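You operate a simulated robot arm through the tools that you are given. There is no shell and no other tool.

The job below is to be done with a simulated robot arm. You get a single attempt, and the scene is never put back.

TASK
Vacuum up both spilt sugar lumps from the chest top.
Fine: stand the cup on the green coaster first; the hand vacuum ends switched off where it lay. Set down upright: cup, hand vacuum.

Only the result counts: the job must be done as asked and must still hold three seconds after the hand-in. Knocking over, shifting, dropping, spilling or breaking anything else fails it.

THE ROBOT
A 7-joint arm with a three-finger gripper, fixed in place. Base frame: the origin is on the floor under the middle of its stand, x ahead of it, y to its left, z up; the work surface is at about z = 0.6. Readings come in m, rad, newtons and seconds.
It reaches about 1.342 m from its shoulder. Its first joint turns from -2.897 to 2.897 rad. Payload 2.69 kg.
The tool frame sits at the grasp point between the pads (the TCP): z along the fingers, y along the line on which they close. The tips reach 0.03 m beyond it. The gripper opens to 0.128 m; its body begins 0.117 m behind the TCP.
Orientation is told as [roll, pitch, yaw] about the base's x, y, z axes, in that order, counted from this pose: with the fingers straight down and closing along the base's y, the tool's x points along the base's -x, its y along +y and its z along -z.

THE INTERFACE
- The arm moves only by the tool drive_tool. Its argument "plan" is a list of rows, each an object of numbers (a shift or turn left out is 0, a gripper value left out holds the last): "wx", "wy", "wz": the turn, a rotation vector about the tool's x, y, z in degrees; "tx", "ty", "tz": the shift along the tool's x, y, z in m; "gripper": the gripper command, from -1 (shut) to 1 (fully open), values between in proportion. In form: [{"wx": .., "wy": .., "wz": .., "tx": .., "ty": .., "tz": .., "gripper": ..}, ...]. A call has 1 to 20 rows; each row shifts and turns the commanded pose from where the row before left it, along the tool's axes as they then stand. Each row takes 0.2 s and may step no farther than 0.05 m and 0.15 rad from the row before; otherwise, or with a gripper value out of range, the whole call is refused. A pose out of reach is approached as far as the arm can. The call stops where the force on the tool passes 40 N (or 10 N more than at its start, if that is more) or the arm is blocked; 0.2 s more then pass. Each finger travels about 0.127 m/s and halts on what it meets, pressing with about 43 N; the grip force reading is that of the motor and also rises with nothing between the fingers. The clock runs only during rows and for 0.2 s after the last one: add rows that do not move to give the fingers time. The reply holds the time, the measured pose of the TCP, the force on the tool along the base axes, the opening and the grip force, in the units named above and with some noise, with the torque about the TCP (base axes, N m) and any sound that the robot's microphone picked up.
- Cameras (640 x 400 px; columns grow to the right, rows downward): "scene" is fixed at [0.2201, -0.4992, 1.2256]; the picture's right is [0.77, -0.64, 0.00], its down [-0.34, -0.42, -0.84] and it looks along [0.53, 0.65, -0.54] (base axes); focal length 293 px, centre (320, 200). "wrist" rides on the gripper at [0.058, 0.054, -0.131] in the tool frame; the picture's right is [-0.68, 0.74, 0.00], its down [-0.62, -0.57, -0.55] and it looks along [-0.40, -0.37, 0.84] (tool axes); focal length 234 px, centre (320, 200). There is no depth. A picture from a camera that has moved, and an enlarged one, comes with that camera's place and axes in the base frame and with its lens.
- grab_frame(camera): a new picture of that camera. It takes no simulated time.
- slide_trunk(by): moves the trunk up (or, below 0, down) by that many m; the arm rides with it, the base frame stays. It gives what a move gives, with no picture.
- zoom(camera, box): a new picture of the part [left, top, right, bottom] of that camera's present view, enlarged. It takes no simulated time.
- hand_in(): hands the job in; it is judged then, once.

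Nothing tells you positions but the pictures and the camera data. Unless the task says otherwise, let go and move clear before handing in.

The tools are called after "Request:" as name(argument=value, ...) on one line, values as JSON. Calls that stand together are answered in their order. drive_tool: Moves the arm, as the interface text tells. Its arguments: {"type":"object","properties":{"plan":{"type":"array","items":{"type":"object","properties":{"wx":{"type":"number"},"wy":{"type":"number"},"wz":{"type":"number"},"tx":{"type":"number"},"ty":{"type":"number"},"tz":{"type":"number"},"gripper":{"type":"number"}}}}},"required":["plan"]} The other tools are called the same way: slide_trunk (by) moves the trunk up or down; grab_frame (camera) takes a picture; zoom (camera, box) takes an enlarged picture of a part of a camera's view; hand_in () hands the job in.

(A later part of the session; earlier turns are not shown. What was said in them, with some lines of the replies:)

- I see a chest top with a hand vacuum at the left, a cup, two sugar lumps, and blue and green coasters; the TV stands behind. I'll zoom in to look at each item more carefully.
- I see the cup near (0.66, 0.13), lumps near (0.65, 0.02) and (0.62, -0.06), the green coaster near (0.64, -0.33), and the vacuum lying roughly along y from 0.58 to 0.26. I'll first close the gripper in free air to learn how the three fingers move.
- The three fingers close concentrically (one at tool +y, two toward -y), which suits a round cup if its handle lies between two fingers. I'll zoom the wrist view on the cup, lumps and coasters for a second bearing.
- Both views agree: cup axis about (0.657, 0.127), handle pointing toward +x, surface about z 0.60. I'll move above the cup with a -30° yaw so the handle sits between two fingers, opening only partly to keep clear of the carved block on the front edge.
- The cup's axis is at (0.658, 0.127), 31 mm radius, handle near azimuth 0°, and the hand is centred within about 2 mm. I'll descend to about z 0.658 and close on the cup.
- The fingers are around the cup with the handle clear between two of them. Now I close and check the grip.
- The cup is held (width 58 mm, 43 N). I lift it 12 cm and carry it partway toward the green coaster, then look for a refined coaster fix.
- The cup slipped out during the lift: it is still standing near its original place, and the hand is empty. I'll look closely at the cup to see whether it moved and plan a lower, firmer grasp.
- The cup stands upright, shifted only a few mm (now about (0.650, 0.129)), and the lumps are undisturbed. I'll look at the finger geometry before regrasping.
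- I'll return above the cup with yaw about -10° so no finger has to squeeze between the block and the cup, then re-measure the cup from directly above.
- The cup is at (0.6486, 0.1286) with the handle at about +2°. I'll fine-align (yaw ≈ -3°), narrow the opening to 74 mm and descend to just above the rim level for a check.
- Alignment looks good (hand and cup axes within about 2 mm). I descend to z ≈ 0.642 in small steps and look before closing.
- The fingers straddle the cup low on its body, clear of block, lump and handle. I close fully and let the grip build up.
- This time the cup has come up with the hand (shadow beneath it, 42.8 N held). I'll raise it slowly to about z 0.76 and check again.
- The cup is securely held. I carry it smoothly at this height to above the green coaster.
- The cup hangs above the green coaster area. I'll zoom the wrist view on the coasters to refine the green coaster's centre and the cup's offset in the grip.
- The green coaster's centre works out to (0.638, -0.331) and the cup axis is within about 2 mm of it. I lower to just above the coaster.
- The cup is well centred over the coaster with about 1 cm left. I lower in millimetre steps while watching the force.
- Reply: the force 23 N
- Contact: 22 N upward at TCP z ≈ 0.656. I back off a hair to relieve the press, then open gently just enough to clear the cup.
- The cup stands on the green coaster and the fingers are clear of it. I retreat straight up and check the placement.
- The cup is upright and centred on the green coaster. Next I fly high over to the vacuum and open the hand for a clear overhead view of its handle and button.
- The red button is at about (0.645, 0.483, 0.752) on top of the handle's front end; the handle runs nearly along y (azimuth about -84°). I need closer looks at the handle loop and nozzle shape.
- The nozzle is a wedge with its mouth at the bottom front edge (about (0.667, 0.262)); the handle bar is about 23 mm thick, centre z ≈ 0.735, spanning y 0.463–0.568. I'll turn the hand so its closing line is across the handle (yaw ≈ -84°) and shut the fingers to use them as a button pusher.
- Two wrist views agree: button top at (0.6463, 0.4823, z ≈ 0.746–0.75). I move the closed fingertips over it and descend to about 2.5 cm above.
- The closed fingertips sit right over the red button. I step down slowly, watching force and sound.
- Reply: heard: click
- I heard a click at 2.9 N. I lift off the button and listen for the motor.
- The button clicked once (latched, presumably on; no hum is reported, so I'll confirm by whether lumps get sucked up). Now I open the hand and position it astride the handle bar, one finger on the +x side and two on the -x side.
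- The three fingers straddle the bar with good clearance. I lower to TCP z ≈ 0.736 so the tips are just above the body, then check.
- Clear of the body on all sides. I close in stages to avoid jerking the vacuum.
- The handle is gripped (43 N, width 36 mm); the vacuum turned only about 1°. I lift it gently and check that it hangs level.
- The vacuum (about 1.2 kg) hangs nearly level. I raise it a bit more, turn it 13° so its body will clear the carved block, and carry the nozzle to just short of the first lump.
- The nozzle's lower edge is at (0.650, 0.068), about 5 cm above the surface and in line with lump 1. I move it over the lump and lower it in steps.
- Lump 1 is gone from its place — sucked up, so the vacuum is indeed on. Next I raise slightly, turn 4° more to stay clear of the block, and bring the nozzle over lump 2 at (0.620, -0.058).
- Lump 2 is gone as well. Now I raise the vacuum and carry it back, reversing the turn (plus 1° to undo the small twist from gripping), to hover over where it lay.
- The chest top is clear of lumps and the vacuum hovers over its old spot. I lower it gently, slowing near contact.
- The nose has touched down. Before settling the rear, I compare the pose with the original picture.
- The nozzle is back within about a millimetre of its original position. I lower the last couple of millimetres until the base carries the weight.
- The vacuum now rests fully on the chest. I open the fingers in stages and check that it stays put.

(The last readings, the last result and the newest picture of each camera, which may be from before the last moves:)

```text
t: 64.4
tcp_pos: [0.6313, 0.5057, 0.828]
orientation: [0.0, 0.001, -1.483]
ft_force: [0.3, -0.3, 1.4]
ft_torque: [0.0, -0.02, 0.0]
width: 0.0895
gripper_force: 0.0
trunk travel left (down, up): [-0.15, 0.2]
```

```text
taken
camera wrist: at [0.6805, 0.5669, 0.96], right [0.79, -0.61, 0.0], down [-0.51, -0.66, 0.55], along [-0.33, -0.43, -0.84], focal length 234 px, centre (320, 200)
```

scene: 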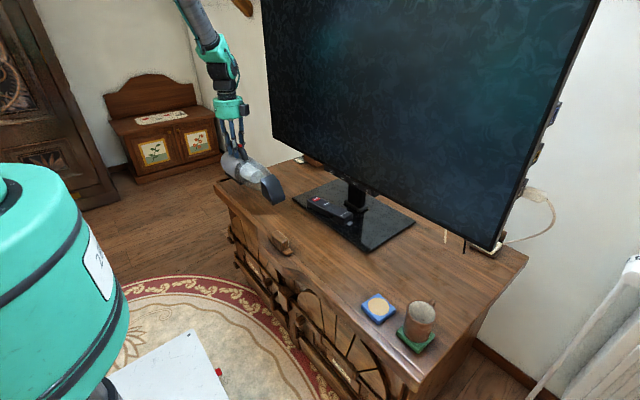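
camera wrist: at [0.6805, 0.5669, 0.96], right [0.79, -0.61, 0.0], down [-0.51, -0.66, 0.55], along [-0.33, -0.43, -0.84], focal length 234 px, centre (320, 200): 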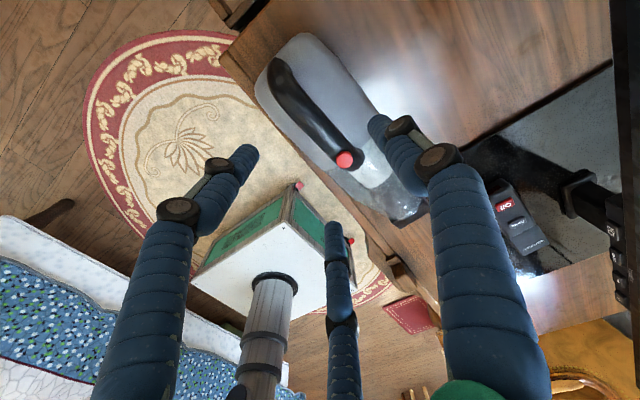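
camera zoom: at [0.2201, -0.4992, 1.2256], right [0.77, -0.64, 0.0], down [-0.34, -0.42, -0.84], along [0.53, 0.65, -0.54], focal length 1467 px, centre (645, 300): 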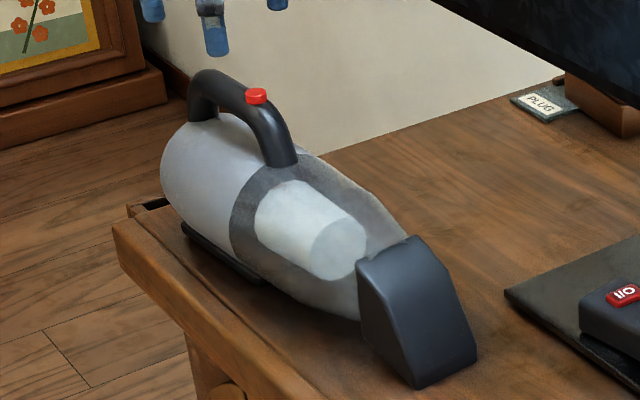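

The vacuum stands upright where it lay, within 2–3 mm. Now I re-measure the button for switching off.

Request:
zoom(camera="wrist", box=[300, 110, 390, 200])

Request:
zoom(camera="scene", box=[220, 145, 260, 190])

```text
4.44 times, centred on (345, 155) of wrist
camera zoom: at [0.6805, 0.5669, 0.96], right [0.79, -0.61, 0.0], down [-0.51, -0.66, 0.55], along [-0.33, -0.43, -0.84], focal length 1041 px, centre (209, 400)
```

zoom: 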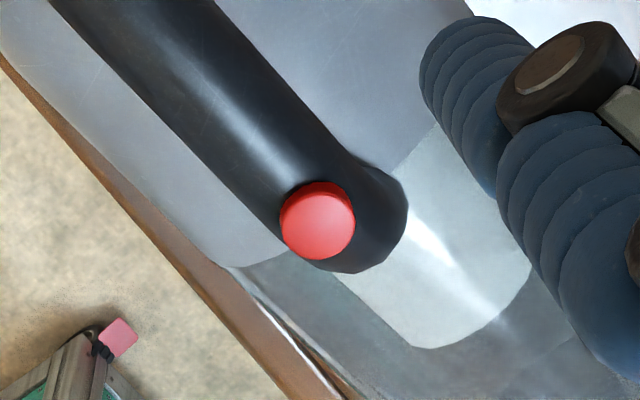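

```text
8.89 times, centred on (240, 168) of scene
camera zoom: at [0.2201, -0.4992, 1.2256], right [0.77, -0.64, 0.0], down [-0.34, -0.42, -0.84], along [0.53, 0.65, -0.54], focal length 2608 px, centre (1031, 489)
```

zoom: 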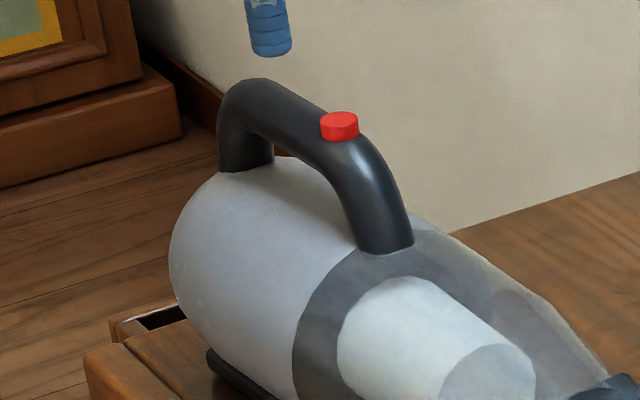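

The button is at about (0.645, 0.482). I shut the fingers, move over it and descend to just above it.

Request:
drive_tool(plan=[{"gripper": -1}, {"tx": -0.0117, "ty": 0.0055}, {"tx": -0.0117, "ty": 0.0055}, {}, {}, {"tz": 0.015}, {"tz": 0.015}, {}])

Request:
zoom(camera="wrist", box=[240, 80, 400, 220])

Request:
zoom(camera="scene", box=[215, 130, 265, 190])

```text
t: 66.2
tcp_pos: [0.6451, 0.4801, 0.7932]
orientation: [0.0, 0.001, -1.483]
ft_force: [0.2, 0.2, -0.8]
ft_torque: [-0.01, -0.01, -0.02]
width: 0.002
gripper_force: 31.2
trunk travel left (down, up): [-0.15, 0.2]
```

```text
2.86 times, centred on (320, 150) of wrist
camera zoom: at [0.6948, 0.543, 0.9259], right [0.79, -0.61, 0.0], down [-0.51, -0.66, 0.55], along [-0.33, -0.43, -0.84], focal length 669 px, centre (320, 343)
```

zoom: 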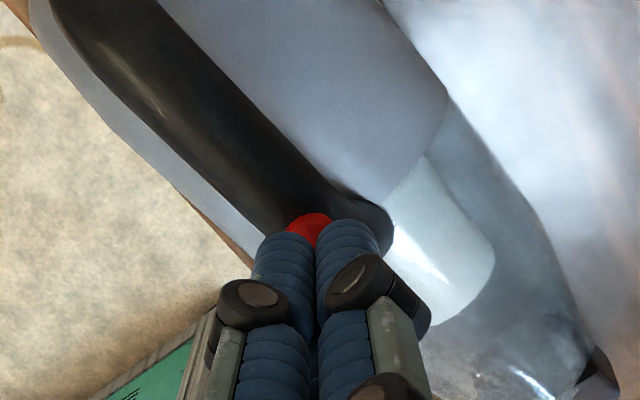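

```text
6.67 times, centred on (240, 160) of scene
camera zoom: at [0.2201, -0.4992, 1.2256], right [0.77, -0.64, 0.0], down [-0.34, -0.42, -0.84], along [0.53, 0.65, -0.54], focal length 1956 px, centre (853, 467)
```

zoom: 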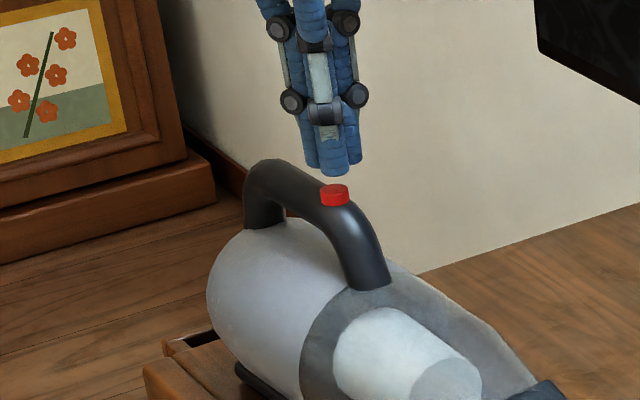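

Well aligned; a small 1.5 mm correction and then slow steps down until one click.

Request:
drive_tool(plan=[{"tx": 0.001, "ty": -0.0011, "tz": 0.005}, {"tz": 0.005}, {}])

Request:
drive_tool(plan=[{"tz": 0.003}, {}])

```text
t: 67.0
tcp_pos: [0.6432, 0.4829, 0.7846]
orientation: [0.0, -0.001, -1.483]
ft_force: [-0.9, 0.0, -0.4]
ft_torque: [0.01, 0.01, -0.01]
width: 0.002
gripper_force: 31.4
trunk travel left (down, up): [-0.15, 0.2]
```

```text
t: 67.6
tcp_pos: [0.6449, 0.483, 0.7835]
orientation: [0.0, 0.0, -1.483]
ft_force: [0.4, -0.4, -0.2]
ft_torque: [0.0, 0.0, 0.0]
width: 0.0022
gripper_force: 31.6
trunk travel left (down, up): [-0.15, 0.2]
```

Request:
drive_tool(plan=[{"tz": 0.002}, {}])

```text
t: 68.2
tcp_pos: [0.6442, 0.4826, 0.7817]
orientation: [-0.002, 0.0, -1.485]
ft_force: [1.1, -0.2, 0.1]
ft_torque: [0.01, -0.02, -0.03]
width: 0.0019
gripper_force: 31.5
trunk travel left (down, up): [-0.15, 0.2]
```

No click yet and no contact force; I continue in 2 mm steps.

Request:
drive_tool(plan=[{"tz": 0.002}, {}])

```text
t: 68.8
tcp_pos: [0.6444, 0.4832, 0.78]
orientation: [0.0, -0.001, -1.484]
ft_force: [0.2, -0.2, 1.6]
ft_torque: [-0.02, 0.05, 0.03]
width: 0.0057
gripper_force: 31.2
trunk travel left (down, up): [-0.15, 0.2]
heard: click
```

One click — the vacuum should now be off. I retract straight up and away, then inspect the whole scene.

Request:
drive_tool(plan=[{"tz": -0.01}, {"tz": -0.02}, {"tz": -0.03}, {"tz": -0.04}, {"tz": -0.04}, {"tz": -0.04}, {"tz": -0.03}, {}, {}])

Request:
grab_frame(camera="scene")

Request:
zoom(camera="scene", box=[215, 140, 295, 220])

Request:
zoom(camera="scene", box=[260, 190, 420, 290])

Request:
zoom(camera="scene", box=[320, 260, 480, 360])

Request:
grab_frame(camera="wrist")

```text
t: 70.8
tcp_pos: [0.6462, 0.4802, 0.9887]
orientation: [0.0, -0.001, -1.484]
ft_force: [0.2, -1.2, -0.6]
ft_torque: [-0.01, 0.02, 0.02]
width: 0.002
gripper_force: 32.3
trunk travel left (down, up): [-0.15, 0.2]
```

```text
taken
```

scene: 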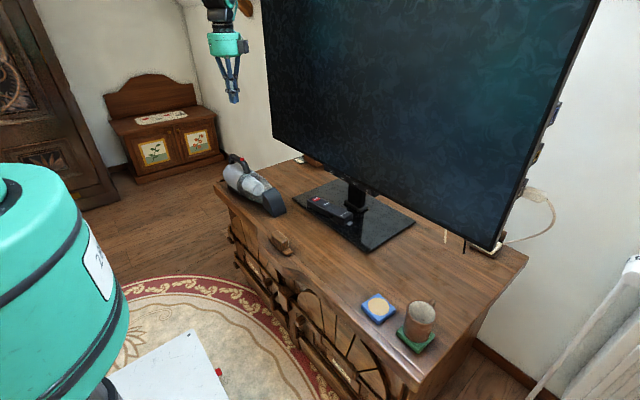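

```text
5.00 times, centred on (255, 180) of scene
camera zoom: at [0.2201, -0.4992, 1.2256], right [0.77, -0.64, 0.0], down [-0.34, -0.42, -0.84], along [0.53, 0.65, -0.54], focal length 1467 px, centre (645, 300)
```

zoom: 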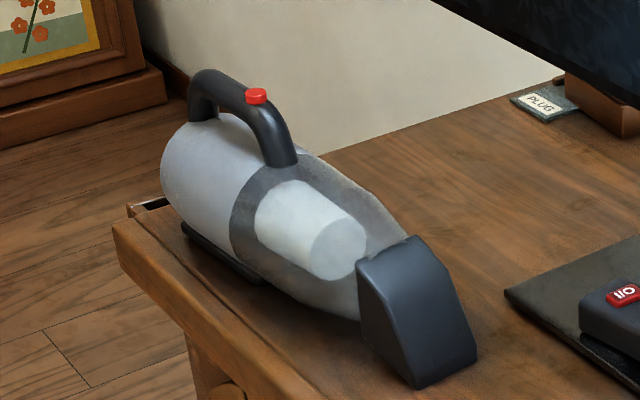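

```text
4.00 times, centred on (340, 240) of scene
camera zoom: at [0.2201, -0.4992, 1.2256], right [0.77, -0.64, 0.0], down [-0.34, -0.42, -0.84], along [0.53, 0.65, -0.54], focal length 1173 px, centre (240, 40)
```

zoom: 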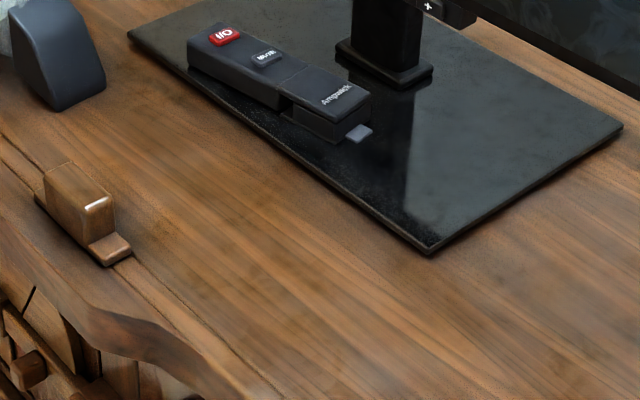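

```text
4.00 times, centred on (400, 310) of scene
camera zoom: at [0.2201, -0.4992, 1.2256], right [0.77, -0.64, 0.0], down [-0.34, -0.42, -0.84], along [0.53, 0.65, -0.54], focal length 1173 px, centre (0, -240)
```

zoom: 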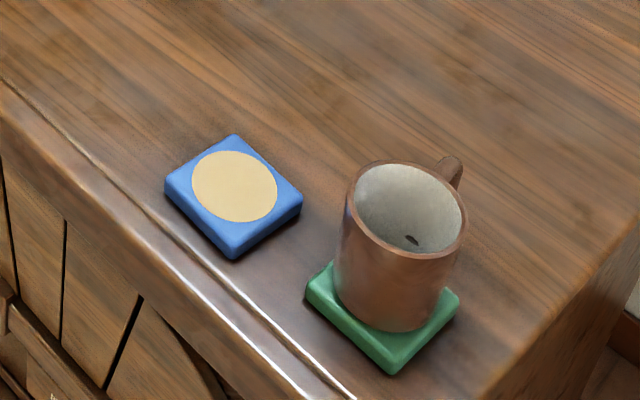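

```text
taken
camera wrist: at [0.6959, 0.5424, 1.1199], right [0.79, -0.61, 0.0], down [-0.51, -0.66, 0.55], along [-0.33, -0.44, -0.84], focal length 234 px, centre (320, 200)
```

wrist: 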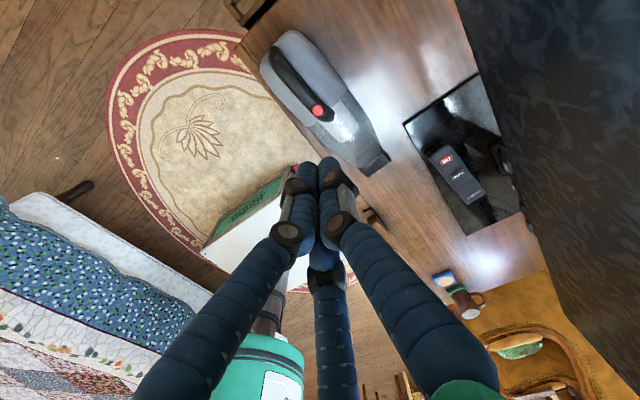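

The chest top is clear of lumps. The cup stands upright on the green coaster, and the vacuum is back within a few millimetres of where it lay after its second click, which should be off. Nothing else has moved and the hand is well clear, so I'm handing in.

Request:
hand_in()

```text
The job is handed in.
```

I put the cup on the green coaster first, then vacuumed both sugar lumps off the chest top, and handed the job in. The hand-in gave no verdict.

- **Cup:** it stands upright, centred on the green coaster. My first grip slipped as I lifted, so the cup slid a few millimetres while still standing. I gripped it lower and carried it over without trouble.
- **Sugar lumps:** both disappeared as the nozzle passed over them, and neither shows anywhere in the final pictures.
- **Hand vacuum:** it is upright and within about 3 mm of where it lay. I take it to be off: I heard one click switching it on and one after setting it back. The microphone never picked up a motor sound, so the clicks are my only evidence.
- **Everything else:** the blue coaster, remote and TV look untouched, and the hand is well clear of everything.
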